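You operate a simulated robot arm through the tools that you are given. There is no shell and no other tool. Be economical: measure what you need, move in short steps, check, and stop when the job is done.

Carry out the task below with a simulated two-armed robot. There is one attempt and no reset: what you move stays moved.

TASK
Scrub the mud off the floor of the cooler tray with suds.
Fine: use the scrub brush, put it back, and put the lid on the suds tin again; the tray stays where it stands. Set down upright: scrub brush. What is to be rubbed or washed off counts as gone when no trace of it is left.

The check looks at the end state, three seconds after you hand in, the way a careful person would. Anything else that was tipped, shoved, dropped, spilled or broken makes it a failure. A push-on lid holds only when it is set on centred and level and pressed home; a screw cap is set on level and turned clockwise until tight.

THE ROBOT
Two 7-joint arms with fingered hands on one trunk, on a base that drives. Base frame: it is fixed to the floor where the robot stands at the start and does not move with it; the origin is under the middle of the robot, x ahead of it, y to its left, z up. Units: mm, rad, N and s.
The left shoulder is at the start at [26, 214, 1193], the right one opposite. With the tool pointing down near the work surface each hand reaches from about 120 to 580 mm from the robot's upright axis, wherever it stands, measured 20 degrees to its own side. Places, roughly: mouth of the suds tin of the wash bench [500, 0, 800]; suds tin lid (11x9x5 cm) [500, 0, 800]; wash bench [700, -300, 800]. Payload 3.3 kg a hand.
The TCP of each hand is the grasp point between the finger pads, 26 mm short of the fingertips. In the tool frame z runs along the fingers and y along their closing line. The gripper opens to 132 mm. The gripper's body begins 73 mm behind the TCP. The gripper is a hand of 2 fingers: y runs from the thumb to the fingers, the wrist lies at [0, 0, -224] in the tool frame, and closing takes about 1.5 s.
Orientation is that of the tool frame in the base frame, as [roll, pitch, yaw] about the fixed x, y, z axes, in that order (R = Rz(yaw) Ry(pitch) Rx(roll)). With the fingers straight down and closing along the base's y, the tool's x points along the base's -x, its y along +y and its z along -z.

THE INTERFACE
- The arms move only by the tool drive_tool. It takes "left_commands", "right_commands" or both (then of equal length, played together; a hand with none holds still); each is a list of rows, each a list of 6 numbers: the shift along the tool's x, y, z in units of 25 mm (1.0 is 25 mm), then the turn, a rotation vector about the tool's x, y, z in units of 6 degrees (1.0 is 6 degrees). In form: [[tx, ty, tz, rx, ry, rz], ...]. A call has 1 to 12 rows; each row shifts and turns the commanded pose from where the row before left it, along the tool's axes as they then stand. "left_grip" and "right_grip" are, for a hand that has rows, the opening in per cent of the stroke, from 0 (shut) to 100 (fully open), set as the call begins (left out, the last holds). A call with a number of a shift or a turn outside -1 to 1 is refused whole. Rows are played at 5 a second. More than 50 mm and 0.15 rad between two rows, or a gripper value outside its range, and nothing of the call is played. Where a pose cannot be reached the arm comes as near as it can. A force on the tool above 40 N (or 10 N above the force at the start of the call, whichever is more), or a blocked arm, ends the call early, and 0.2 s more pass. The fingers move at their own pace (about 153 mm/s each) and stop on an object; they squeeze with about 23 N. The grip force told is the motor's: it shows also when the fingers shut on nothing. Time passes only in rows, and 0.2 s behind the last, so rows that do not move let the fingers close. The reply holds the time, the measured pose of the TCP, the force on the tool along the base axes, the opening and the grip force, in the units named above and with some noise, with the torque about the TCP (base axes, N m) and any sound that the robot's microphone picked up, and new pictures: "views" is both (left out), scene, wrist or none (wrist: the cameras of the hands that moved).
- Cameras (640 x 400 px; columns grow to the right, rows downward): "scene" is now at [97.2, -17.2, 1349.2]; the picture's right is [-0.20, -0.98, 0.00], its down [-0.71, 0.15, -0.69] and it looks along [0.68, -0.14, -0.72] (base axes); focal length 256 px, centre (320, 200). "left" rides on the left gripper at [-66, -3, -99] in its tool frame; the picture's right is [0.04, -1.00, 0.00], its down [0.83, 0.03, -0.55] and it looks along [0.55, 0.02, 0.83] (tool axes); focal length 261 px, centre (320, 200). "right" rides on the right gripper at [66, -3, -99] in its tool frame; the picture's right is [0.04, 1.00, 0.00], its down [-0.83, 0.03, -0.55] and it looks along [-0.55, 0.02, 0.83] (tool axes); focal length 261 px, centre (320, 200). There is no depth. A picture from a camera that has moved, and an enlarged one, comes with that camera's place and axes in the base frame and with its lens.
- lift_body(by): slides the trunk up (or, below 0, down) by that many mm; the arms and the scene camera ride with it, the base frame stays. It gives what a move gives, with no picture.
- roll_base(legs): drives the robot by 1 to 6 legs, each [ahead, left, turn to the left] in mm, mm and rad, along the robot's own axes; the way and the turn of a leg run together, so that a leg with both is an arc; at most 1500 mm and 3.142 rad a leg. The arms and the cameras ride along, it lands a little off, and it stops where it bumps. It gives what a move gives, and a new picture of the scene camera.
- curl_fingers(finger1, thumb_bend, hand): sets how far each is bent, from 0 (flat) to 1 (curled in); at 0.3 the hand is open as for a grip, at 0.7 the pads meet at the TCP. One left out holds its place. A second passes; each finger stops where it meets its share of the squeeze, and holds until it gets a number again. A gripper value or a shape takes the hand back. It gives what a move gives, with no picture; readings hold the bend of each and the force on the fingers (four entries, about 0 where the hand has none), thumb and palm.
- hand_shape(shape, hand): the hand has 2 fingers and takes this shape, open, in about a second: jaw (thumb against the fingers, like two jaws); tri (thumb and two fingers); tip (a fingertip pinch); poke (one finger out to press); point (the index stretched); flat (the hand flat); cup (the hand cupped); fist (a fist). The gripper value then closes the fingers along that shape, each until it touches; the sizes above hold for jaw. It gives what a move gives, with no picture.
- aim_head(pan, tilt): turns the head with the scene camera to pan (to the left, within 1.501 rad either way) and tilt (down, from -0.506 to 1.204), counted from straight ahead of the robot. It gives what a move gives, and a new picture of the scene camera.
- close_up(camera, box): a new picture of the part [left, top, right, bottom] of that camera's present view, enlarged. It takes no simulated time.
- sign_off(): hands the job in; it is judged then, once.

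Work in short steps. Places have to be worked out from the pictures, the camera data and where the tool is seen: move nearer, look again, correct. Check each grasp and each placing, and mend what went wrong. You have 120 turns and 260 pictures in all, those below and enlarged ones among them. Open the grippers and draw the arms clear of the work before you hand the job in, unless the task says otherwise; then end with one line.

The tools are called after "Call:" by a JSON object that holds its "op" and its "data". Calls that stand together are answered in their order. drive_tool: Moves the arms, as the interface text tells. Its arguments: {"type":"object","properties":{"left_commands":{"type":"array","items":{"type":"array","items":{"type":"number"}}},"left_grip":{"type":"number"},"right_commands":{"type":"array","items":{"type":"array","items":{"type":"number"}}},"right_grip":{"type":"number"},"views":{"type":"string","enum":["both","scene","wrist","none"]}},"required":[]} The other tools are called the same way: lift_body (by) slides the trunk up or down; hand_shape (shape, hand) gives the hand a shape; curl_fingers (finger1, thumb_bend, hand) moves the fingers one by one; roll_base (legs) drives the base; aim_head (pan, tilt) turns the head that bears the scene camera; close_up (camera, box) takes an enlarged picture of a part of a camera's view; sign_off () hands the job in.

At the start:

```text
time: 0.0
left_tcp_pos: [340.9, 65.6, 1096.1]
left_orientation: [3.14, 0.0, 3.141]
left_contact_force: [-1.1, 0.7, -0.7]
left_ft_torque: [0.02, 0.01, 0.03]
left_grip_width: 131.8
left_finger_force: 0.0
left_shape: jaw
left_bend: [0.3, 0.3]
left_finger forces: [0.0, 0.0, 0.0, 0.1, 0.0, 0.0]
right_tcp_pos: [347.8, -212.7, 1063.2]
right_orientation: [3.139, 0.0, -3.141]
right_contact_force: [-1.0, 0.7, -0.1]
right_ft_torque: [-0.01, 0.01, 0.03]
right_grip_width: 131.9
right_finger_force: 0.0
right_shape: jaw
right_bend: [0.3, 0.3]
right_finger forces: [0.1, 0.1, 0.1, 0.0, 0.0, 0.0]
trunk travel left (down, up): [-475.0, 286.0]
robot x, y, heading: [-1.0, -0.3, 0.004]
head pan, tilt: [-0.204, 0.81]
```

scene: 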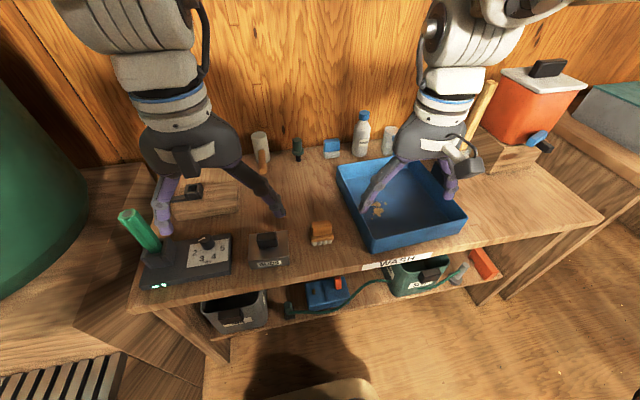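
right: 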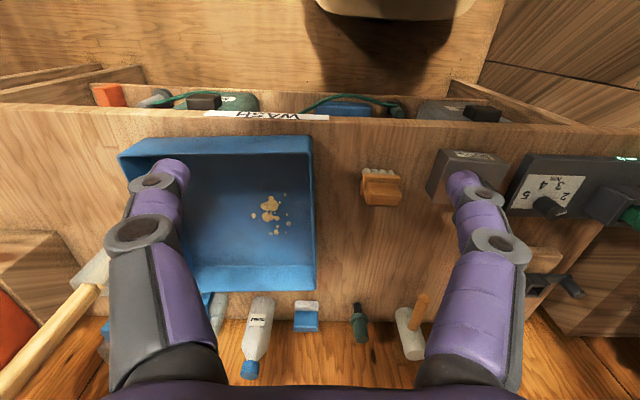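
left: 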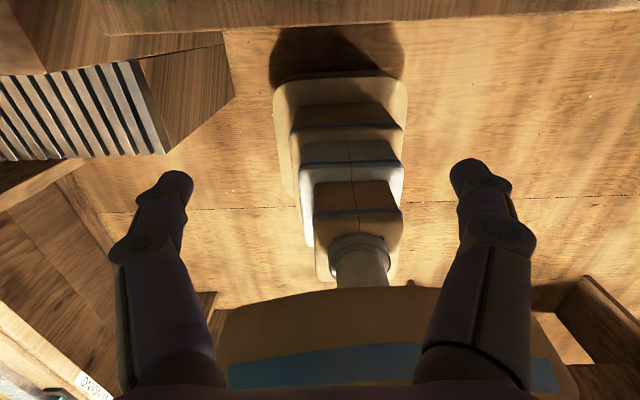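

The picture shows a blue tray with mud, a tin that seems labelled SUDS, and an orange brush between. I'll enlarge to verify.

Call:
{"op": "close_up", "data": {"camera": "scene", "box": [220, 200, 380, 300]}}

Call:
{"op": "close_up", "data": {"camera": "right", "box": [340, 120, 540, 245]}}

Call:
{"op": "close_up", "data": {"camera": "scene", "box": [190, 250, 510, 350]}}

```text
4.00 times, centred on (300, 250) of scene
camera zoom: at [97.2, -17.2, 1349.2], right [-0.2, -0.98, 0.0], down [-0.71, 0.15, -0.69], along [0.68, -0.14, -0.72], focal length 1024 px, centre (400, 0)
```

zoom: 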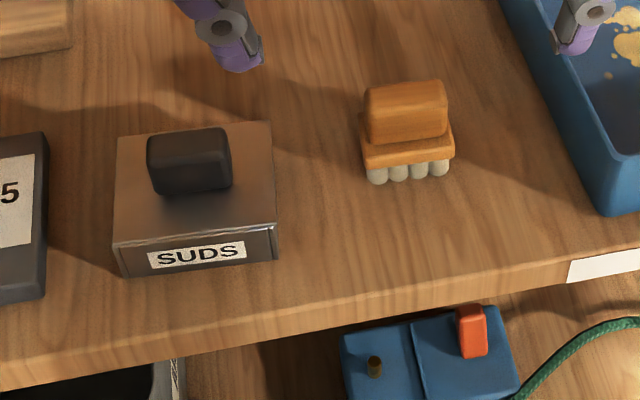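

```text
3.20 times, centred on (440, 182) of right
camera zoom: at [282.0, -214.7, 1162.6], right [-0.04, 1.0, 0.0], down [0.83, 0.03, 0.55], along [0.55, 0.02, -0.83], focal length 834 px, centre (-64, 256)
```

zoom: 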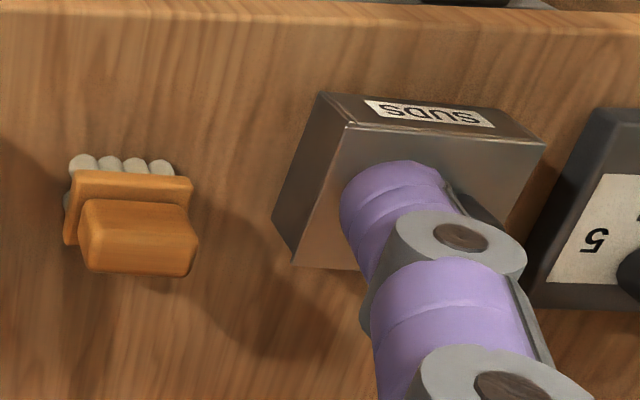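

```text
2.00 times, centred on (350, 300) of scene
camera zoom: at [97.2, -17.2, 1349.2], right [-0.2, -0.98, 0.0], down [-0.71, 0.15, -0.69], along [0.68, -0.14, -0.72], focal length 512 px, centre (260, 0)
```

zoom: 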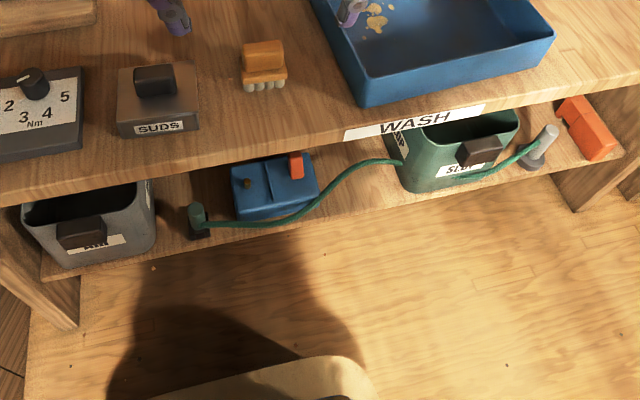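

Tin is near (494,39), brush near (505,-104) with its handle top at z≈812, and the mud near (577,-294), which is beyond reach. I'll drive a bit ahead and right so that everything comes in range.

Call:
{"op": "roll_base", "data": {"legs": [[90, -120, 0]]}}

Call:
{"op": "aim_head", "data": {"pan": -0.1, "tilt": 0.95}}

```text
time: 1.4
left_tcp_pos: [430.7, -55.3, 1096.0]
left_orientation: [-3.14, 0.0, -3.141]
left_contact_force: [-0.5, 0.3, 0.3]
left_ft_torque: [0.01, 0.03, 0.0]
left_grip_width: 131.8
left_finger_force: 0.0
left_shape: jaw
left_bend: [0.3, 0.3]
left_finger forces: [0.1, 0.0, 0.1, 0.1, 0.0, 0.0]
right_tcp_pos: [439.8, -334.5, 1062.3]
right_orientation: [3.139, -0.001, 3.141]
right_contact_force: [-0.3, -0.2, -0.2]
right_ft_torque: [0.04, 0.0, -0.01]
right_grip_width: 131.9
right_finger_force: 0.0
right_shape: jaw
right_bend: [0.3, 0.3]
right_finger forces: [0.1, 0.0, 0.0, 0.0, 0.0, 0.0]
trunk travel left (down, up): [-475.0, 286.0]
robot x, y, heading: [88.6, -123.1, -0.001]
head pan, tilt: [-0.204, 0.81]
camera scene: at [189.5, -139.1, 1349.1], right [-0.2, -0.98, 0.0], down [-0.71, 0.15, -0.69], along [0.67, -0.14, -0.72], focal length 256 px, centre (320, 200)
```

scene: 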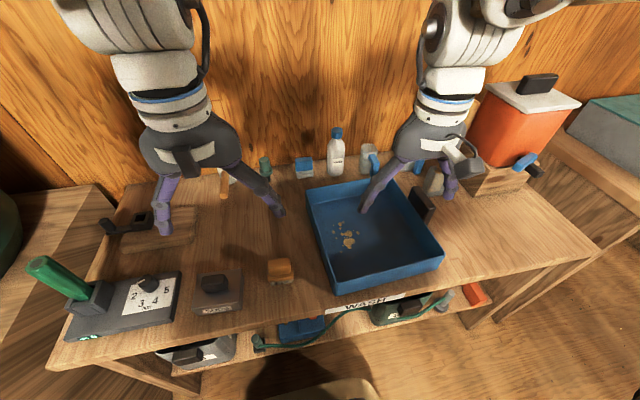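

```text
time: 2.1
left_tcp_pos: [430.2, -54.8, 1095.8]
left_orientation: [3.141, -0.001, -3.14]
left_contact_force: [-0.6, 0.9, -0.4]
left_ft_torque: [0.01, 0.04, -0.02]
left_grip_width: 131.9
left_finger_force: 0.1
left_shape: jaw
left_bend: [0.3, 0.3]
left_finger forces: [0.0, 0.0, 0.1, 0.0, 0.0, 0.0]
right_tcp_pos: [439.2, -333.0, 1062.8]
right_orientation: [3.139, -0.001, -3.141]
right_contact_force: [0.2, 0.1, -0.6]
right_ft_torque: [0.01, 0.03, -0.03]
right_grip_width: 132.0
right_finger_force: 0.0
right_shape: jaw
right_bend: [0.3, 0.3]
right_finger forces: [0.0, 0.0, 0.1, 0.1, 0.0, 0.0]
trunk travel left (down, up): [-475.0, 286.0]
robot x, y, heading: [86.0, -119.0, 0.002]
head pan, tilt: [-0.099, 0.949]
camera scene: at [182.1, -128.4, 1338.6], right [-0.1, -1.0, 0.0], down [-0.81, 0.08, -0.58], along [0.58, -0.06, -0.81], focal length 256 px, centre (320, 200)
```

scene: 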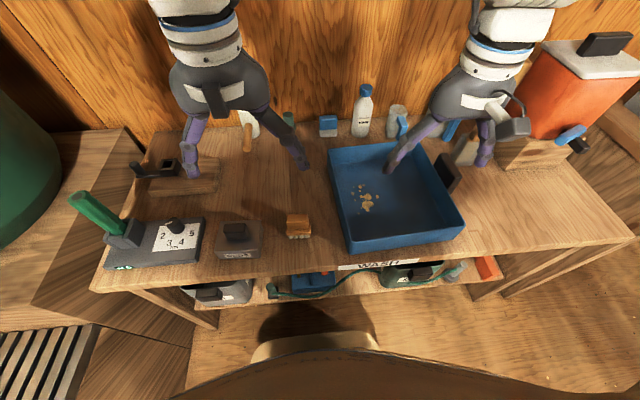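

Now I lower the left hand over the tin lid (≈491,37) and bring the right hand nearer to the brush for a better look.

Call:
{"op": "drive_tool", "data": {"left_commands": [[-0.35, 0.53, 0.9, 0, 0, 0], [-0.35, 0.53, 0.9, 0, 0, 0], [-0.35, 0.53, 0.9, 0, 0, 0], [-0.35, 0.53, 0.9, 0, 0, 0], [-0.35, 0.53, 0.9, 0, 0, 0], [-0.35, 0.53, 0.9, 0, 0, 0], [-0.35, 0.53, 0.9, 0, 0, 0]], "right_commands": [[-0.3, 0.7, 0.6, 0, 0, 0], [-0.3, 0.7, 0.6, 0, 0, 0], [-0.3, 0.7, 0.6, 0, 0, 0], [-0.3, 0.7, 0.6, 0, 0, 0], [-0.3, 0.7, 0.6, 0, 0, 0], [-0.3, 0.7, 0.6, 0, 0, 0], [-0.3, 0.7, 0.6, 0, 0, 0]]}}

```text
time: 3.7
left_tcp_pos: [492.4, 38.3, 937.8]
left_orientation: [-3.139, 0.0, -3.141]
left_contact_force: [0.5, -0.1, -0.1]
left_ft_torque: [0.01, 0.03, -0.01]
left_grip_width: 132.0
left_finger_force: 0.1
left_shape: jaw
left_bend: [0.3, 0.3]
left_finger forces: [0.0, 0.0, 0.1, 0.0, 0.0, 0.1]
right_tcp_pos: [492.7, -209.1, 957.1]
right_orientation: [3.141, 0.001, -3.14]
right_contact_force: [-0.4, -0.2, 0.4]
right_ft_torque: [-0.02, 0.03, 0.01]
right_grip_width: 132.0
right_finger_force: 0.1
right_shape: jaw
right_bend: [0.3, 0.3]
right_finger forces: [0.0, 0.0, 0.0, 0.1, 0.0, 0.0]
trunk travel left (down, up): [-475.0, 286.0]
robot x, y, heading: [92.0, -123.3, -0.001]
head pan, tilt: [-0.099, 0.949]
camera scene: at [182.9, -127.6, 1338.5], right [-0.1, -1.0, 0.0], down [-0.81, 0.08, -0.58], along [0.58, -0.06, -0.81], focal length 256 px, centre (320, 200)
camera right: at [425.6, -211.4, 1057.1], right [-0.04, 1.0, 0.0], down [0.83, 0.03, 0.55], along [0.55, 0.02, -0.83], focal length 261 px, centre (320, 200)
camera left: at [557.6, 36.6, 1037.0], right [-0.04, -1.0, 0.0], down [-0.83, 0.03, 0.55], along [-0.55, 0.02, -0.83], focal length 261 px, centre (320, 200)
```

scene: 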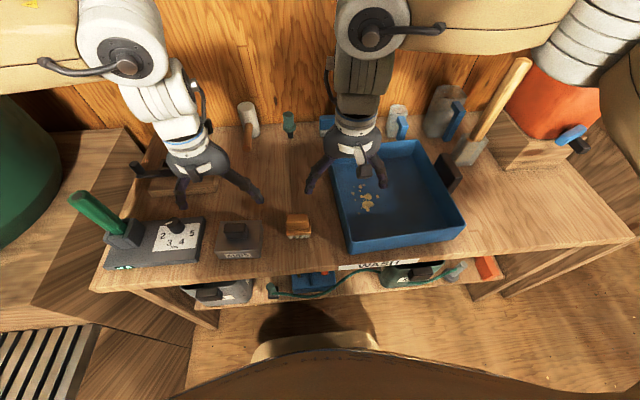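
right: 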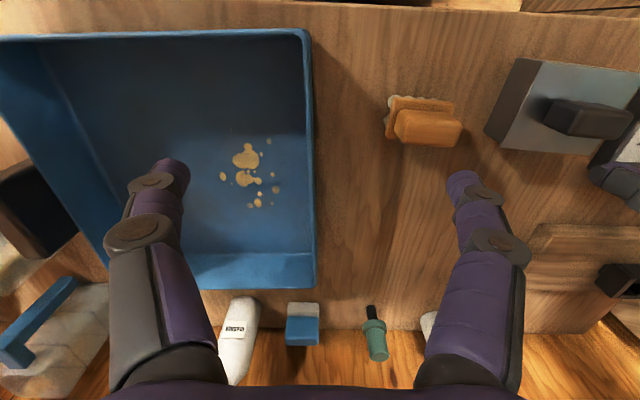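
left: 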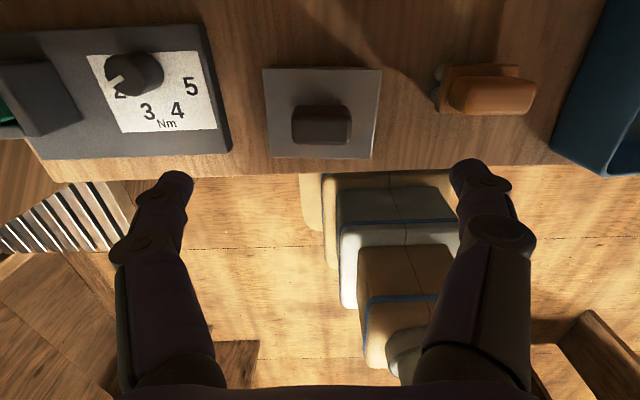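

The knob is around (488,38) and its top about z 810–820. I descend most of the way and check with the wrist view.

Call:
{"op": "drive_tool", "data": {"left_commands": [[0.05, 0, 1, 0, 0, 0], [0.05, 0, 1, 0, 0, 0], [0.05, 0, 1, 0, 0, 0], [0, 0, 0.6, 0, 0, 0], [0, 0, 0, 0, 0, 0]]}}

```text
time: 4.9
left_tcp_pos: [488.8, 39.3, 848.1]
left_orientation: [3.14, 0.0, -3.141]
left_contact_force: [0.7, -0.1, -0.4]
left_ft_torque: [-0.02, -0.01, 0.0]
left_grip_width: 131.8
left_finger_force: 0.1
left_shape: jaw
left_bend: [0.3, 0.3]
left_finger forces: [0.0, 0.0, 0.0, 0.0, 0.0, 0.1]
right_tcp_pos: [491.4, -210.4, 959.1]
right_orientation: [3.137, 0.001, 3.141]
right_contact_force: [-0.1, -0.2, -0.1]
right_ft_torque: [0.01, -0.03, 0.01]
right_grip_width: 131.4
right_finger_force: 0.1
right_shape: jaw
right_bend: [0.3, 0.3]
right_finger forces: [0.0, 0.0, 0.0, 0.0, 0.0, 0.0]
trunk travel left (down, up): [-475.0, 286.0]
robot x, y, heading: [93.8, -119.8, -0.002]
head pan, tilt: [-0.099, 0.949]
camera scene: at [182.3, -128.5, 1338.5], right [-0.1, -1.0, 0.0], down [-0.81, 0.08, -0.58], along [0.58, -0.06, -0.81], focal length 256 px, centre (320, 200)
camera left: at [553.6, 35.9, 946.8], right [-0.04, -1.0, 0.0], down [-0.83, 0.03, 0.55], along [-0.55, 0.02, -0.83], focal length 261 px, centre (320, 200)
```

scene: 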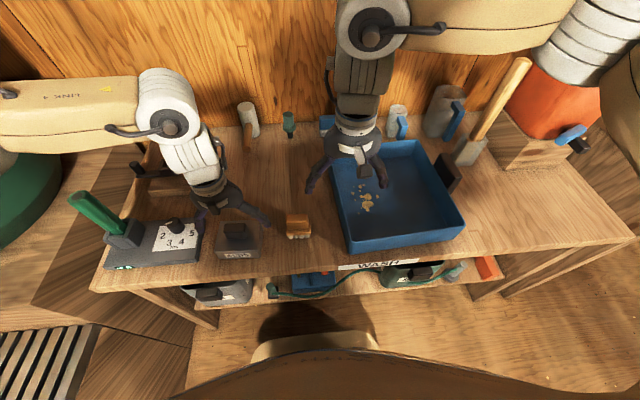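
left: 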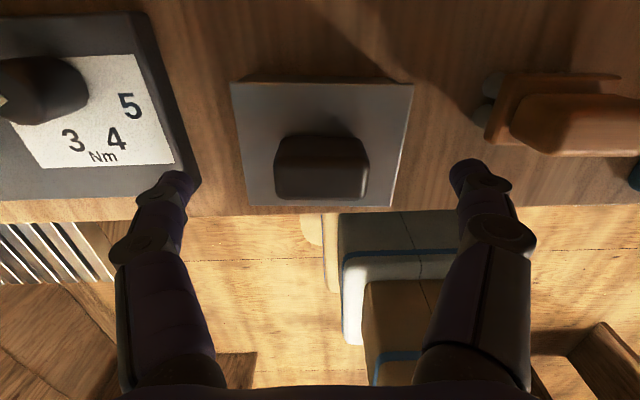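

Knob is centred between the fingers. I narrow the opening to about 80 mm (keeping clear of the neighbouring device) and descend toward z≈808.

Call:
{"op": "drive_tool", "data": {"left_commands": [[0, 0, 0, 0, 0, 0], [0, 0, 0, 0, 0, 0], [0.05, 0, 0.6, 0, 0, 0], [0.05, 0, 0.5, 0, 0, 0], [0, 0, 0.5, 0, 0, 0]], "left_grip": 60, "views": "wrist"}}

```text
time: 6.1
left_tcp_pos: [486.0, 36.7, 818.2]
left_orientation: [-3.137, 0.007, 3.141]
left_contact_force: [-8.8, -0.1, 34.4]
left_ft_torque: [1.44, 0.27, 0.24]
left_grip_width: 77.4
left_finger_force: 0.0
left_shape: jaw
left_bend: [0.74, 0.71]
left_finger forces: [31.1, 0.0, 0.1, 0.0, 3.7, 0.0]
right_tcp_pos: [489.6, -210.1, 958.3]
right_orientation: [3.139, 0.004, 3.14]
right_contact_force: [-0.8, -1.2, 0.4]
right_ft_torque: [-0.03, 0.02, 0.03]
right_grip_width: 131.8
right_finger_force: 0.1
right_shape: jaw
right_bend: [0.3, 0.3]
right_finger forces: [0.0, 0.0, 0.0, 0.0, 0.0, 0.0]
trunk travel left (down, up): [-475.0, 286.0]
robot x, y, heading: [91.2, -119.3, -0.0]
head pan, tilt: [-0.099, 0.949]
stopped in row 5 (left hand): the force on the tool passed its limit at 50 N (the readings are from after the stop); the commanded pose is now the measured one
camera left: at [550.5, 34.4, 917.5], right [-0.04, -1.0, 0.0], down [-0.84, 0.04, 0.55], along [-0.55, 0.02, -0.84], focal length 261 px, centre (320, 200)
```

left: 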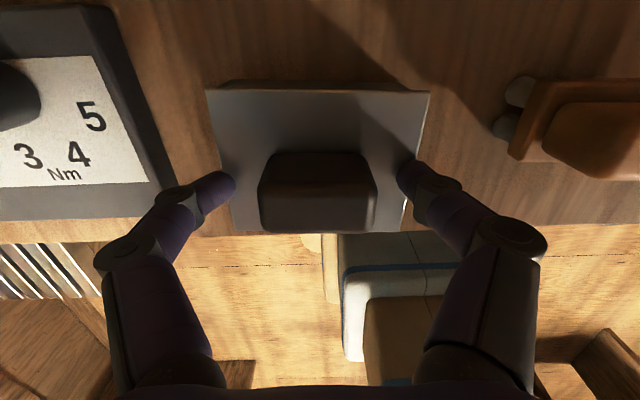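

The fingertips touched the lid plate (plate near z≈792). I back off 4 mm and close on the knob.

Call:
{"op": "drive_tool", "data": {"left_commands": [[0, 0, -0.2, 0, 0, 0], [0, 0, 0, 0, 0, 0], [0, 0, 0, 0, 0, 0], [0, 0, 0, 0, 0, 0], [0, 0, 0, 0, 0, 0], [0, 0, 0, 0, 0, 0]], "left_grip": 0, "views": "wrist"}}

```text
time: 7.5
left_tcp_pos: [487.9, 37.7, 819.9]
left_orientation: [-3.138, 0.004, -3.139]
left_contact_force: [0.1, -1.8, -0.7]
left_ft_torque: [-0.08, -0.01, -0.03]
left_grip_width: 61.0
left_finger_force: 22.8
left_shape: jaw
left_bend: [0.75, 0.7]
left_finger forces: [22.3, 0.0, 0.0, 0.1, 22.0, 0.1]
right_tcp_pos: [490.7, -211.0, 957.9]
right_orientation: [3.14, 0.0, 3.14]
right_contact_force: [-0.2, 0.0, -0.6]
right_ft_torque: [-0.01, 0.02, 0.04]
right_grip_width: 131.8
right_finger_force: 0.0
right_shape: jaw
right_bend: [0.3, 0.3]
right_finger forces: [0.0, 0.0, 0.0, 0.1, 0.0, 0.0]
trunk travel left (down, up): [-475.0, 286.0]
robot x, y, heading: [94.6, -121.1, -0.005]
head pan, tilt: [-0.099, 0.949]
camera left: at [552.1, 35.2, 919.7], right [-0.04, -1.0, 0.0], down [-0.84, 0.04, 0.55], along [-0.55, 0.02, -0.84], focal length 261 px, centre (320, 200)
```

left: 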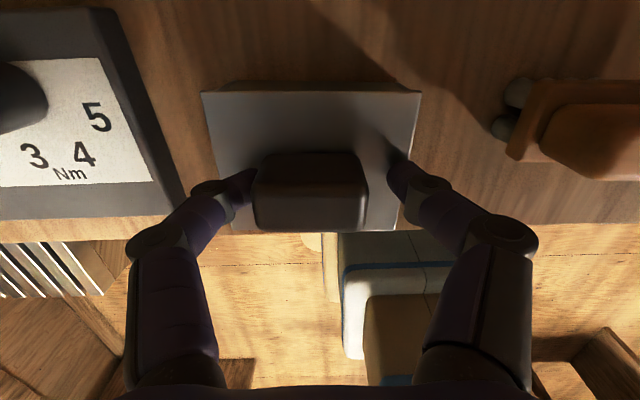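

Both fingers hold the knob (22 N each, 61 mm). I pull straight up in small rows and note the seat pose (487.9, 37.7, 819.9).

Call:
{"op": "drive_tool", "data": {"left_commands": [[0, 0, -0.2, 0, 0, 0], [0, 0, -0.3, 0, 0, 0], [0, 0, -0.5, 0, 0, 0], [0, 0, -0.5, 0, 0, 0], [0, 0, -0.5, 0, 0, 0]], "views": "both"}}

```text
time: 8.7
left_tcp_pos: [485.0, 37.9, 869.9]
left_orientation: [-3.138, 0.005, -3.141]
left_contact_force: [-0.1, 0.4, -1.8]
left_ft_torque: [0.01, 0.0, -0.01]
left_grip_width: 60.9
left_finger_force: 23.2
left_shape: jaw
left_bend: [0.75, 0.7]
left_finger forces: [23.1, 0.0, 0.0, 0.1, 21.2, 0.0]
right_tcp_pos: [491.2, -210.5, 959.5]
right_orientation: [3.14, -0.001, 3.141]
right_contact_force: [-0.4, 0.2, -0.4]
right_ft_torque: [0.03, 0.0, 0.01]
right_grip_width: 131.9
right_finger_force: 0.0
right_shape: jaw
right_bend: [0.3, 0.3]
right_finger forces: [0.1, 0.0, 0.0, 0.0, 0.1, 0.1]
trunk travel left (down, up): [-475.0, 286.0]
robot x, y, heading: [88.3, -122.5, 0.001]
head pan, tilt: [-0.099, 0.949]
camera scene: at [182.3, -128.5, 1338.5], right [-0.1, -1.0, 0.0], down [-0.81, 0.08, -0.58], along [0.58, -0.06, -0.81], focal length 256 px, centre (320, 200)
camera left: at [550.8, 35.3, 969.4], right [-0.04, -1.0, 0.0], down [-0.84, 0.04, 0.55], along [-0.55, 0.02, -0.84], focal length 261 px, centre (320, 200)
```

scene: 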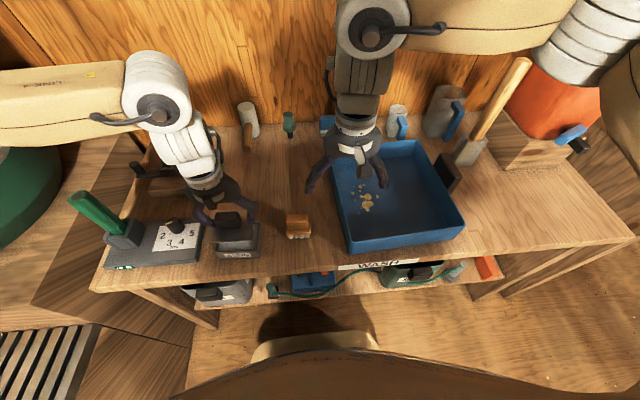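
left: 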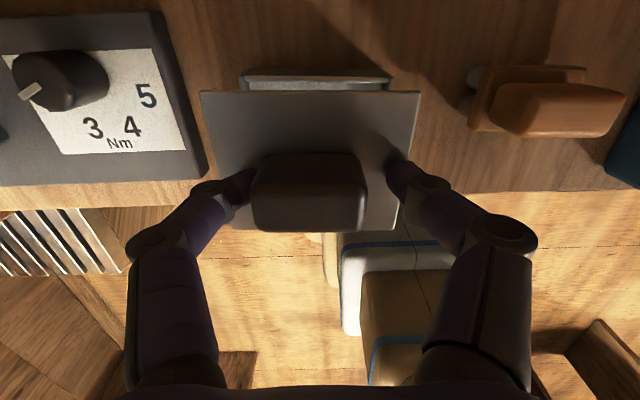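

The lid came off and stays in hand. I raise it and carry it off to the left, out of the right hand's way; meanwhile the right hand stays put.

Call:
{"op": "drive_tool", "data": {"left_commands": [[0, 0, -1, 0, 0, 0], [0, 0, -1, 0, 0, 0], [0, 0, -1, 0, 0, 0], [0, 0.3, -1, 0, 0, 0], [0, 0.6, -0.8, 0, 0, 0], [0, 1, -0.5, 0, 0, 0], [0, 1, 0, 0, 0, 0], [0, 1, 0, 0, 0, 0], [0, 1, 0, 0, 0, 0], [0, 1, 0, 0, 0, 0], [0, 1, 0, 0, 0, 0], [0, 1, 0, 0, 0, 0]], "views": "both"}}

```text
time: 11.3
left_tcp_pos: [486.0, 236.0, 1001.5]
left_orientation: [-3.139, 0.005, 3.141]
left_contact_force: [0.7, 0.1, -1.5]
left_ft_torque: [0.0, -0.02, 0.04]
left_grip_width: 48.0
left_finger_force: 23.3
left_shape: jaw
left_bend: [0.75, 0.72]
left_finger forces: [17.9, 0.0, 0.1, 0.0, 18.0, 0.1]
right_tcp_pos: [491.1, -210.6, 958.7]
right_orientation: [-3.14, 0.0, 3.14]
right_contact_force: [0.2, -0.5, -0.4]
right_ft_torque: [0.0, -0.01, -0.02]
right_grip_width: 131.9
right_finger_force: 0.0
right_shape: jaw
right_bend: [0.3, 0.3]
right_finger forces: [0.0, 0.1, 0.1, 0.0, 0.0, 0.1]
trunk travel left (down, up): [-475.0, 286.0]
robot x, y, heading: [92.1, -122.9, -0.0]
head pan, tilt: [-0.099, 0.949]
camera scene: at [182.2, -127.9, 1338.5], right [-0.1, -1.0, 0.0], down [-0.81, 0.08, -0.58], along [0.58, -0.06, -0.81], focal length 256 px, centre (320, 200)
camera left: at [551.7, 233.3, 1100.5], right [-0.04, -1.0, 0.0], down [-0.84, 0.04, 0.55], along [-0.55, 0.02, -0.84], focal length 261 px, centre (320, 200)
```

scene: 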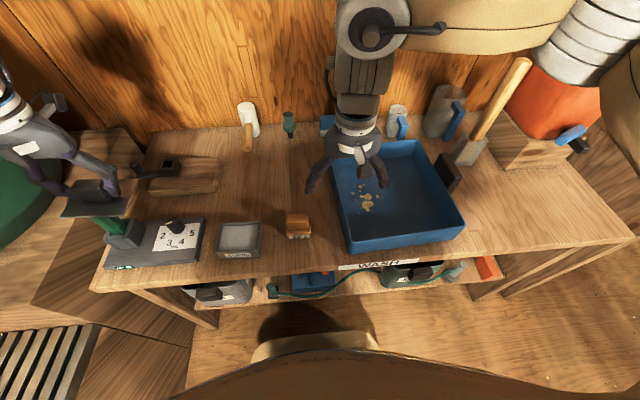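
left: 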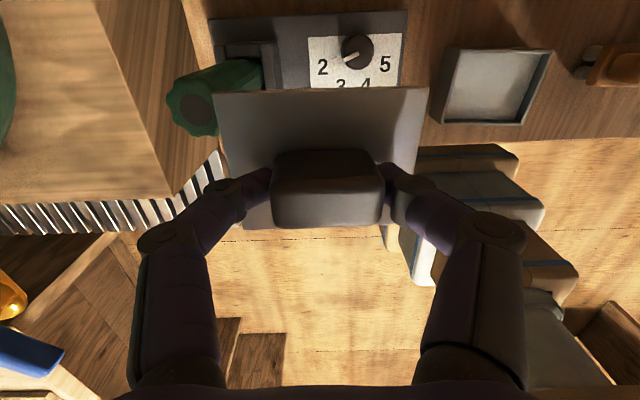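

The grip width went from 61 to 48 mm, so the lid may have shifted. I look closely at it.

Call:
{"op": "close_up", "data": {"camera": "left", "box": [180, 60, 460, 235]}}

Call:
{"op": "close_up", "data": {"camera": "scene", "box": [0, 110, 160, 260]}}

```text
2.29 times, centred on (320, 148) of left
camera zoom: at [551.7, 233.3, 1100.5], right [-0.04, -1.0, 0.0], down [-0.84, 0.04, 0.55], along [-0.55, 0.02, -0.84], focal length 596 px, centre (320, 320)
```

zoom: 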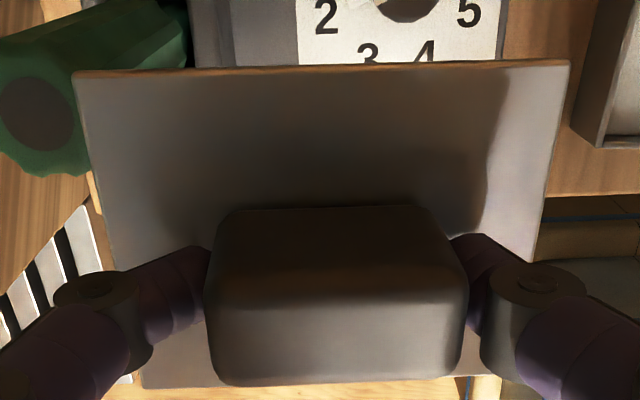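

```text
2.67 times, centred on (80, 185) of scene
camera zoom: at [182.2, -127.9, 1338.5], right [-0.1, -1.0, 0.0], down [-0.81, 0.08, -0.58], along [0.58, -0.06, -0.81], focal length 683 px, centre (960, 240)
```

zoom: 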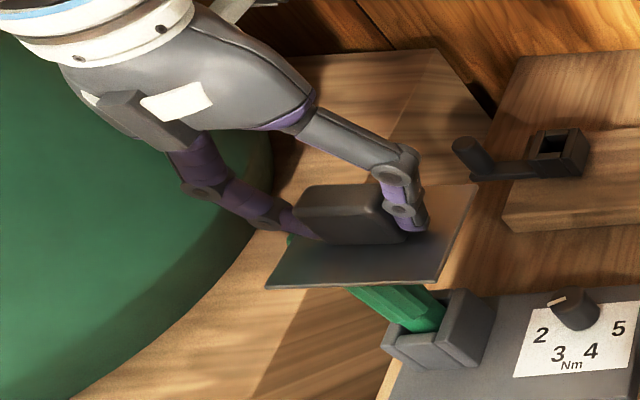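

The lid is now firmly between both fingers and roughly level. Next, bring the right hand over the brush (≈500,-107).

Call:
{"op": "drive_tool", "data": {"right_commands": [[-0.05, 0.8, 0, 0, 0, 0], [-0.05, 0.8, 0.4, 0, 0, 0], [-0.05, 0.85, 0.8, 0, 0, 0], [-0.05, 0.85, 1, 0, 0, 0], [-0.05, 0.84, 1, 0, 0, 0], [0, 0, 0, 0, 0, 0]], "right_grip": 80}}

```text
time: 12.7
left_tcp_pos: [487.2, 234.0, 1000.8]
left_orientation: [-3.138, 0.006, -3.141]
left_contact_force: [-0.1, -0.8, -0.6]
left_ft_torque: [0.0, 0.04, -0.01]
left_grip_width: 47.8
left_finger_force: 23.8
left_shape: jaw
left_bend: [0.75, 0.72]
left_finger forces: [17.9, 0.0, 0.0, 0.0, 18.1, 0.0]
right_tcp_pos: [506.1, -114.3, 881.1]
right_orientation: [3.138, 0.004, 3.114]
right_contact_force: [-0.2, -0.2, 0.5]
right_ft_torque: [0.0, 0.01, 0.0]
right_grip_width: 105.8
right_finger_force: 0.1
right_shape: jaw
right_bend: [0.59, 0.43]
right_finger forces: [0.0, 0.0, 0.0, 0.0, 0.1, 0.0]
trunk travel left (down, up): [-475.0, 286.0]
robot x, y, heading: [89.9, -122.0, 0.0]
head pan, tilt: [-0.099, 0.949]
camera scene: at [182.2, -128.4, 1338.5], right [-0.1, -1.0, 0.0], down [-0.81, 0.08, -0.58], along [0.58, -0.06, -0.81], focal length 256 px, centre (320, 200)
camera right: at [439.1, -114.9, 980.3], right [-0.01, 1.0, 0.0], down [0.83, 0.01, 0.56], along [0.56, 0.01, -0.83], focal length 261 px, centre (320, 200)
```

scene: 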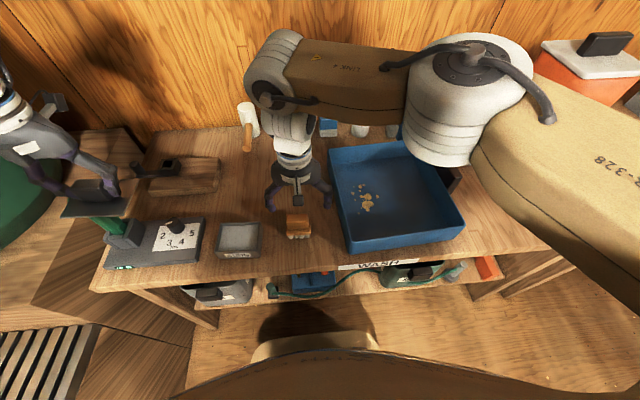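
right: 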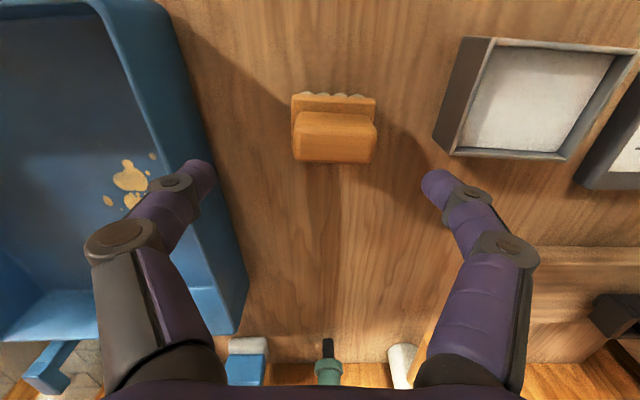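

The green handle's tip is close below the lid (z≈945), and the right arm is near its cross-body limit. I raise the left hand well clear, then drive the base left so that brush and tin are easier for the right hand.

Call:
{"op": "drive_tool", "data": {"left_commands": [[0, 0, -0.8, 0, 0, 0], [0, 0, -0.8, 0, 0, 0], [0, 0, -0.8, 0, 0, 0], [0, 0, -0.8, 0, 0, 0], [0, 0, -0.8, 0, 0, 0], [0, 0, -0.8, 0, 0, 0], [0, 0, -0.8, 0, 0, 0]], "right_commands": [[0, 0, -0.2, 0, 0, 0], [0, 0, -0.2, 0, 0, 0], [0, 0, -0.2, 0, 0, 0], [0, 0, -0.2, 0, 0, 0], [0, 0, 0, 0, 0, 0], [0, 0, 0, 0, 0, 0], [0, 0, 0, 0, 0, 0]], "views": "none"}}

Call:
{"op": "roll_base", "data": {"legs": [[0, 130, 0]]}}

```text
time: 14.3
left_tcp_pos: [486.0, 234.8, 1141.0]
left_orientation: [-3.138, 0.006, -3.141]
left_contact_force: [0.2, -0.3, -0.5]
left_ft_torque: [0.01, 0.01, -0.04]
left_grip_width: 47.6
left_finger_force: 23.2
left_shape: jaw
left_bend: [0.75, 0.72]
left_finger forces: [17.8, 0.0, 0.0, 0.0, 17.8, 0.0]
right_tcp_pos: [501.6, -113.2, 898.0]
right_orientation: [3.138, 0.0, 3.121]
right_contact_force: [0.3, -0.1, -1.0]
right_ft_torque: [-0.01, -0.02, 0.0]
right_grip_width: 105.7
right_finger_force: 0.1
right_shape: jaw
right_bend: [0.59, 0.43]
right_finger forces: [0.1, 0.1, 0.1, 0.0, 0.0, 0.1]
trunk travel left (down, up): [-475.0, 286.0]
robot x, y, heading: [90.8, -120.5, -0.001]
head pan, tilt: [-0.099, 0.949]
```

```text
time: 15.6
left_tcp_pos: [487.5, 368.7, 1140.6]
left_orientation: [-3.136, 0.006, 3.139]
left_contact_force: [0.1, 0.7, -1.3]
left_ft_torque: [-0.03, 0.01, -0.02]
left_grip_width: 47.9
left_finger_force: 22.8
left_shape: jaw
left_bend: [0.75, 0.72]
left_finger forces: [17.9, 0.1, 0.1, 0.0, 17.9, 0.1]
right_tcp_pos: [502.1, 17.6, 898.5]
right_orientation: [3.14, 0.002, 3.121]
right_contact_force: [-0.2, 0.5, -0.3]
right_ft_torque: [-0.05, -0.01, 0.01]
right_grip_width: 105.5
right_finger_force: 0.0
right_shape: jaw
right_bend: [0.59, 0.43]
right_finger forces: [0.1, 0.1, 0.1, 0.0, 0.1, 0.0]
trunk travel left (down, up): [-475.0, 286.0]
robot x, y, heading: [90.6, 10.9, -0.001]
head pan, tilt: [-0.099, 0.949]
camera scene: at [182.4, 4.1, 1338.5], right [-0.1, -0.99, 0.0], down [-0.81, 0.08, -0.58], along [0.58, -0.06, -0.81], focal length 256 px, centre (320, 200)
```

scene: 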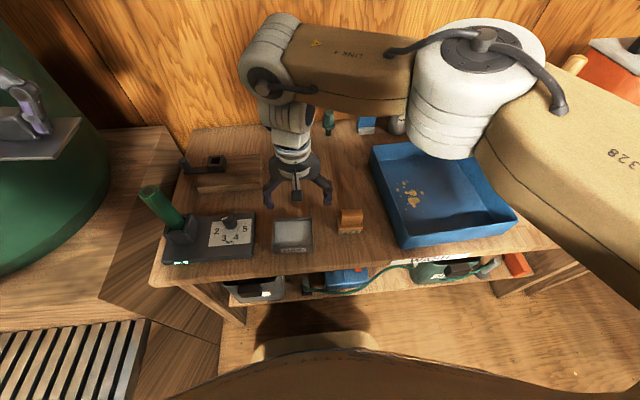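

Now shift the right hand back over the brush with the yaw trimmed.

Call:
{"op": "drive_tool", "data": {"right_commands": [[0, -0.95, 0, 0, 0, -0.19], [0, -0.95, 0.1, 0, 0, 0], [0, -0.95, 0.4, 0, 0, 0], [0, -0.95, 0.5, 0, 0, 0], [0.1, -0.95, 0.5, 0, 0, 0], [0, -0.1, 0, 0, 0, 0]]}}

```text
time: 17.0
left_tcp_pos: [486.6, 366.5, 1141.3]
left_orientation: [-3.137, 0.006, 3.14]
left_contact_force: [-0.3, -0.4, -0.8]
left_ft_torque: [0.04, 0.02, -0.01]
left_grip_width: 47.7
left_finger_force: 22.5
left_shape: jaw
left_bend: [0.75, 0.72]
left_finger forces: [17.8, 0.0, 0.0, 0.0, 17.9, 0.0]
right_tcp_pos: [499.1, -105.7, 860.1]
right_orientation: [3.138, 0.003, 3.141]
right_contact_force: [-1.0, 0.1, -0.5]
right_ft_torque: [-0.01, 0.0, 0.01]
right_grip_width: 105.8
right_finger_force: 0.0
right_shape: jaw
right_bend: [0.59, 0.43]
right_finger forces: [0.0, 0.0, 0.0, 0.1, 0.1, 0.0]
trunk travel left (down, up): [-475.0, 286.0]
robot x, y, heading: [88.9, 10.1, -0.001]
head pan, tilt: [-0.099, 0.949]
camera scene: at [182.3, 2.6, 1338.5], right [-0.1, -0.99, 0.0], down [-0.81, 0.08, -0.58], along [0.58, -0.06, -0.81], focal length 256 px, centre (320, 200)
camera right: at [434.0, -106.8, 958.8], right [-0.04, 1.0, 0.0], down [0.83, 0.03, 0.55], along [0.55, 0.03, -0.83], focal length 261 px, centre (320, 200)
```

scene: 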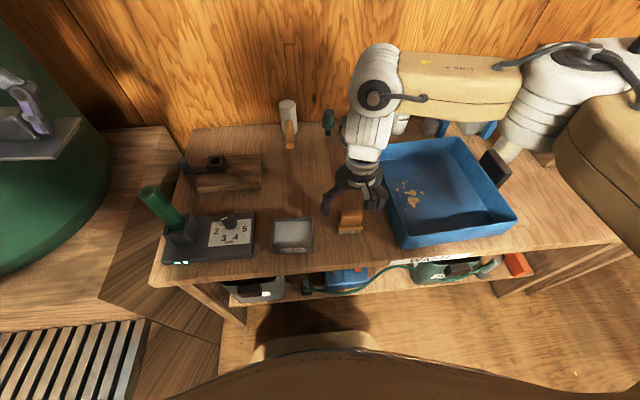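
right: 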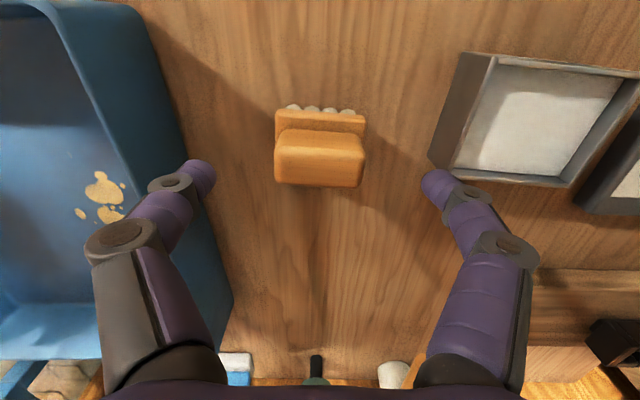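

Handle is centred, top about z 806 at x≈503. I narrow to 58 % to stay clear of the tray wall and descend gently.

Call:
{"op": "drive_tool", "data": {"right_commands": [[-0.16, 0, 0, 0, 0, 0], [0, 0, 0, 0, 0, 0], [0, 0, 0.6, 0, 0, 0], [0, 0, 0.6, 0, 0, 0], [0, 0, 0.4, 0, 0, 0], [0, 0, 0.3, 0, 0, 0]], "right_grip": 58}}

```text
time: 18.4
left_tcp_pos: [486.1, 365.4, 1141.3]
left_orientation: [-3.137, 0.005, 3.141]
left_contact_force: [-1.0, -0.7, -0.9]
left_ft_torque: [-0.01, -0.02, 0.02]
left_grip_width: 47.6
left_finger_force: 22.7
left_shape: jaw
left_bend: [0.75, 0.72]
left_finger forces: [17.9, 0.0, 0.0, 0.0, 17.9, 0.1]
right_tcp_pos: [504.7, -104.9, 812.0]
right_orientation: [3.137, 0.001, 3.141]
right_contact_force: [-0.4, -0.3, 1.1]
right_ft_torque: [0.02, 0.01, -0.04]
right_grip_width: 77.0
right_finger_force: 0.0
right_shape: jaw
right_bend: [0.71, 0.7]
right_finger forces: [0.0, 0.0, 0.0, 0.0, 0.1, 0.0]
trunk travel left (down, up): [-475.0, 286.0]
robot x, y, heading: [89.7, 8.6, -0.001]
head pan, tilt: [-0.099, 0.949]
camera scene: at [182.4, 2.2, 1338.5], right [-0.1, -0.99, 0.0], down [-0.81, 0.08, -0.58], along [0.58, -0.06, -0.81], focal length 256 px, centre (320, 200)
camera right: at [438.1, -106.7, 911.3], right [-0.04, 1.0, 0.0], down [0.83, 0.03, 0.55], along [0.55, 0.03, -0.83], focal length 261 px, centre (320, 200)
```

scene: 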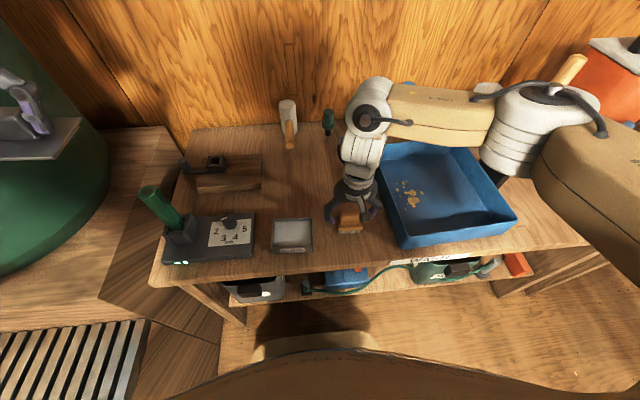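
right: 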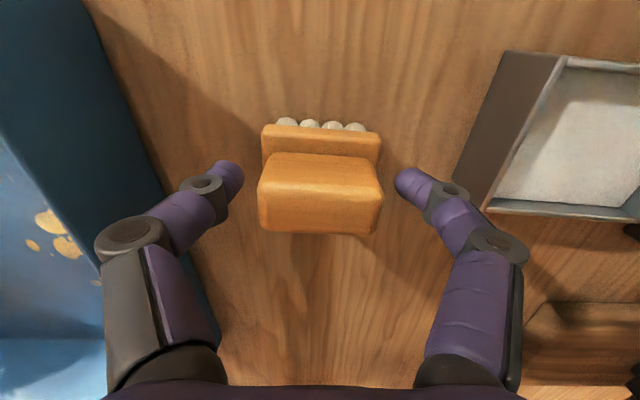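

Handle spans about z 790–820 with the base plate beneath. I raise 4 mm so the tips clear the plate and close.

Call:
{"op": "drive_tool", "data": {"right_commands": [[0, 0, -0.16, 0, 0, 0], [0, 0, 0, 0, 0, 0], [0, 0, 0, 0, 0, 0], [0, 0, 0, 0, 0, 0], [0, 0, 0, 0, 0, 0], [0, 0, 0, 0, 0, 0]], "right_grip": 0, "views": "wrist"}}

```text
time: 19.8
left_tcp_pos: [486.9, 365.9, 1140.6]
left_orientation: [-3.139, 0.006, 3.14]
left_contact_force: [0.4, 0.1, -0.1]
left_ft_torque: [0.03, 0.0, -0.03]
left_grip_width: 47.6
left_finger_force: 23.2
left_shape: jaw
left_bend: [0.75, 0.72]
left_finger forces: [17.8, 0.0, 0.0, 0.0, 18.0, 0.0]
right_tcp_pos: [504.7, -104.6, 817.4]
right_orientation: [3.137, 0.002, 3.141]
right_contact_force: [0.5, 0.3, -0.9]
right_ft_torque: [-0.02, -0.01, 0.02]
right_grip_width: 47.2
right_finger_force: 22.8
right_shape: jaw
right_bend: [0.73, 0.7]
right_finger forces: [21.0, 0.0, 0.0, 0.0, 20.8, 0.1]
trunk travel left (down, up): [-475.0, 286.0]
robot x, y, heading: [91.1, 7.4, -0.002]
head pan, tilt: [-0.099, 0.949]
camera right: at [437.7, -106.8, 915.7], right [-0.04, 1.0, 0.0], down [0.83, 0.03, 0.55], along [0.55, 0.02, -0.83], focal length 261 px, centre (320, 200)
```

right: 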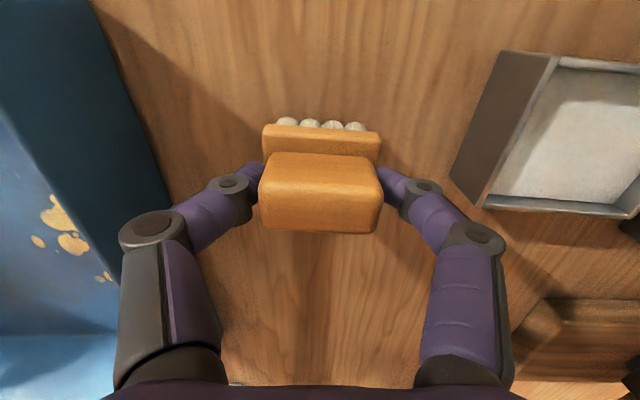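

Brush gripped (home TCP pose 504.7, -104.6, 817.4). I lift it and check.

Call:
{"op": "drive_tool", "data": {"right_commands": [[0, 0, -0.4, 0, 0, 0], [0, 0, -0.8, 0, 0, 0], [0, 0, -0.8, 0, 0, 0], [0, 0, -0.8, 0, 0, 0], [0, 0, -0.8, 0, 0, 0], [0, 0, 0, 0, 0, 0]]}}

```text
time: 21.2
left_tcp_pos: [487.2, 365.4, 1141.9]
left_orientation: [-3.136, 0.005, 3.14]
left_contact_force: [0.0, -0.7, -1.8]
left_ft_torque: [0.0, 0.02, 0.01]
left_grip_width: 48.0
left_finger_force: 22.9
left_shape: jaw
left_bend: [0.75, 0.72]
left_finger forces: [17.8, 0.1, 0.0, 0.0, 18.0, 0.0]
right_tcp_pos: [502.6, -103.1, 906.0]
right_orientation: [3.139, 0.002, 3.141]
right_contact_force: [-0.4, 0.5, -0.8]
right_ft_torque: [0.01, 0.01, 0.0]
right_grip_width: 47.4
right_finger_force: 23.3
right_shape: jaw
right_bend: [0.73, 0.7]
right_finger forces: [20.9, 0.1, 0.1, 0.1, 20.9, 0.0]
trunk travel left (down, up): [-475.0, 286.0]
robot x, y, heading: [90.2, 9.2, -0.0]
head pan, tilt: [-0.099, 0.949]
camera scene: at [182.6, 2.1, 1338.5], right [-0.1, -0.99, 0.0], down [-0.81, 0.08, -0.58], along [0.58, -0.06, -0.81], focal length 256 px, centre (320, 200)
camera right: at [437.3, -105.7, 1005.6], right [-0.04, 1.0, 0.0], down [0.83, 0.03, 0.55], along [0.55, 0.02, -0.83], focal length 261 px, centre (320, 200)
```

scene: 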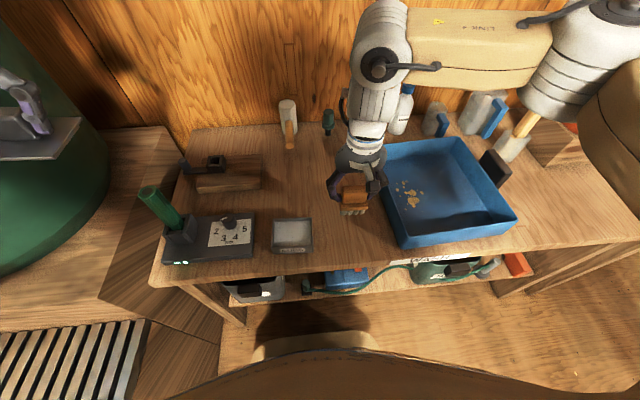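
right: 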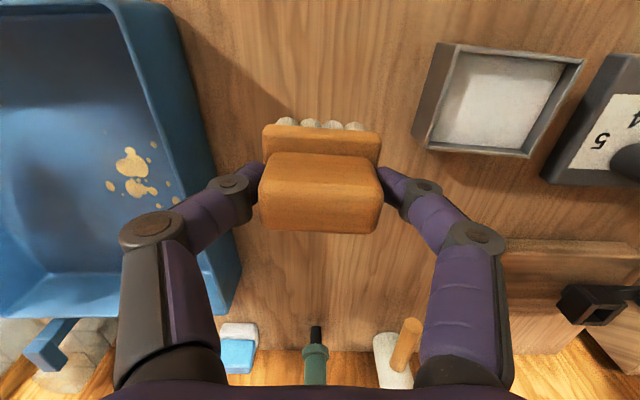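

Move over the tin (≈487,38) at height.

Call:
{"op": "drive_tool", "data": {"right_commands": [[0.1, 0.94, 0, 0, 0, 0], [0.1, 0.94, 0, 0, 0, 0], [0.1, 0.94, 0, 0, 0, 0], [0.1, 0.94, 0, 0, 0, 0], [0.1, 0.94, 0, 0, 0, 0], [0.1, 0.94, 0, 0, 0, 0], [0, 0, 0.5, 0, 0, 0]]}}

```text
time: 23.0
left_tcp_pos: [486.8, 365.9, 1141.1]
left_orientation: [-3.138, 0.006, 3.139]
left_contact_force: [-0.2, 0.2, -0.3]
left_ft_torque: [0.0, -0.01, -0.03]
left_grip_width: 47.7
left_finger_force: 23.0
left_shape: jaw
left_bend: [0.75, 0.72]
left_finger forces: [17.8, 0.0, 0.0, 0.1, 17.9, 0.0]
right_tcp_pos: [510.0, 13.6, 898.1]
right_orientation: [3.13, 0.007, 3.077]
right_contact_force: [-0.6, -0.4, -1.3]
right_ft_torque: [0.01, 0.03, 0.01]
right_grip_width: 47.0
right_finger_force: 23.0
right_shape: jaw
right_bend: [0.73, 0.7]
right_finger forces: [21.3, 0.0, 0.0, 0.0, 21.2, 0.1]
trunk travel left (down, up): [-475.0, 286.0]
robot x, y, heading: [91.3, 6.4, -0.005]
head pan, tilt: [-0.099, 0.949]
stopped in row 7 (right hand): the arm was blocked; the commanded pose is now the measured one
camera scene: at [182.6, 1.9, 1338.5], right [-0.1, -0.99, 0.0], down [-0.81, 0.08, -0.58], along [0.58, -0.06, -0.81], focal length 256 px, centre (320, 200)
camera right: at [442.9, 15.4, 997.1], right [0.02, 1.0, 0.01], down [0.83, -0.03, 0.56], along [0.56, 0.0, -0.83], focal length 261 px, centre (320, 200)
```

scene: 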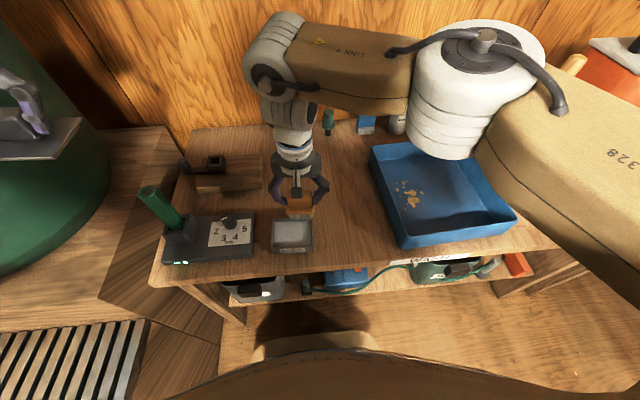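
right: 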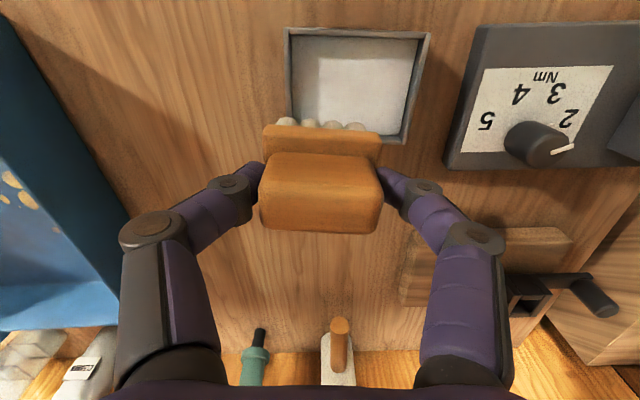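

The right arm hits its limit near the robot's midline. I bring the left hand 80 mm inward (so it does not near the drum), then roll the base 85 mm left.

Call:
{"op": "drive_tool", "data": {"left_commands": [[0, -0.85, 0, 0, 0, 0], [0, -0.85, 0, 0, 0, 0], [0, -0.85, 0, 0, 0, 0], [0, -0.85, 0, 0, 0, 0], [0, 0, 0, 0, 0, 0]], "views": "none"}}

Call:
{"op": "roll_base", "data": {"legs": [[0, 85, 0]]}}

```text
time: 24.2
left_tcp_pos: [487.6, 281.9, 1140.0]
left_orientation: [-3.139, 0.006, 3.139]
left_contact_force: [0.0, 0.0, 0.1]
left_ft_torque: [0.01, -0.02, 0.01]
left_grip_width: 47.8
left_finger_force: 23.4
left_shape: jaw
left_bend: [0.75, 0.72]
left_finger forces: [17.7, 0.0, 0.0, 0.0, 17.7, 0.1]
right_tcp_pos: [509.1, 14.7, 899.5]
right_orientation: [3.131, 0.006, 3.078]
right_contact_force: [0.1, 1.2, -0.6]
right_ft_torque: [0.02, 0.01, 0.01]
right_grip_width: 47.2
right_finger_force: 22.3
right_shape: jaw
right_bend: [0.73, 0.7]
right_finger forces: [21.1, 0.0, 0.1, 0.0, 21.1, 0.0]
trunk travel left (down, up): [-475.0, 286.0]
robot x, y, heading: [91.2, 7.3, -0.004]
head pan, tilt: [-0.099, 0.949]
```

```text
time: 25.2
left_tcp_pos: [487.5, 369.1, 1140.4]
left_orientation: [-3.136, 0.005, -3.141]
left_contact_force: [0.3, -0.1, -1.4]
left_ft_torque: [-0.03, 0.03, 0.03]
left_grip_width: 47.8
left_finger_force: 23.2
left_shape: jaw
left_bend: [0.75, 0.72]
left_finger forces: [17.8, 0.0, 0.0, 0.1, 17.8, 0.0]
right_tcp_pos: [509.4, 103.0, 899.2]
right_orientation: [3.132, 0.006, 3.079]
right_contact_force: [0.3, 0.4, -1.0]
right_ft_torque: [-0.01, -0.02, 0.02]
right_grip_width: 47.0
right_finger_force: 22.6
right_shape: jaw
right_bend: [0.73, 0.7]
right_finger forces: [21.2, 0.1, 0.0, 0.0, 21.2, 0.0]
trunk travel left (down, up): [-475.0, 286.0]
robot x, y, heading: [92.2, 97.8, -0.003]
head pan, tilt: [-0.099, 0.949]
camera scene: at [182.5, 90.0, 1338.5], right [-0.1, -0.99, 0.0], down [-0.81, 0.08, -0.58], along [0.58, -0.06, -0.81], focal length 256 px, centre (320, 200)
```

scene: 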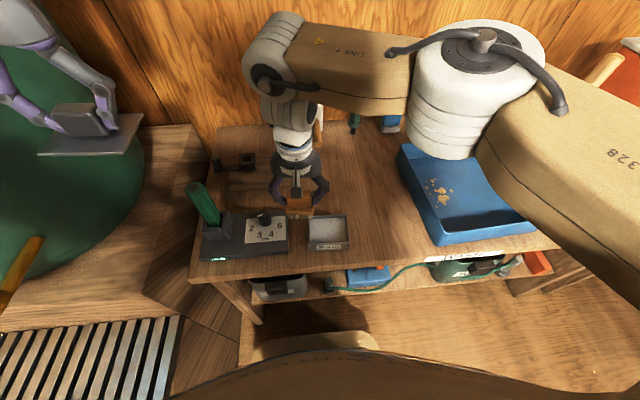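

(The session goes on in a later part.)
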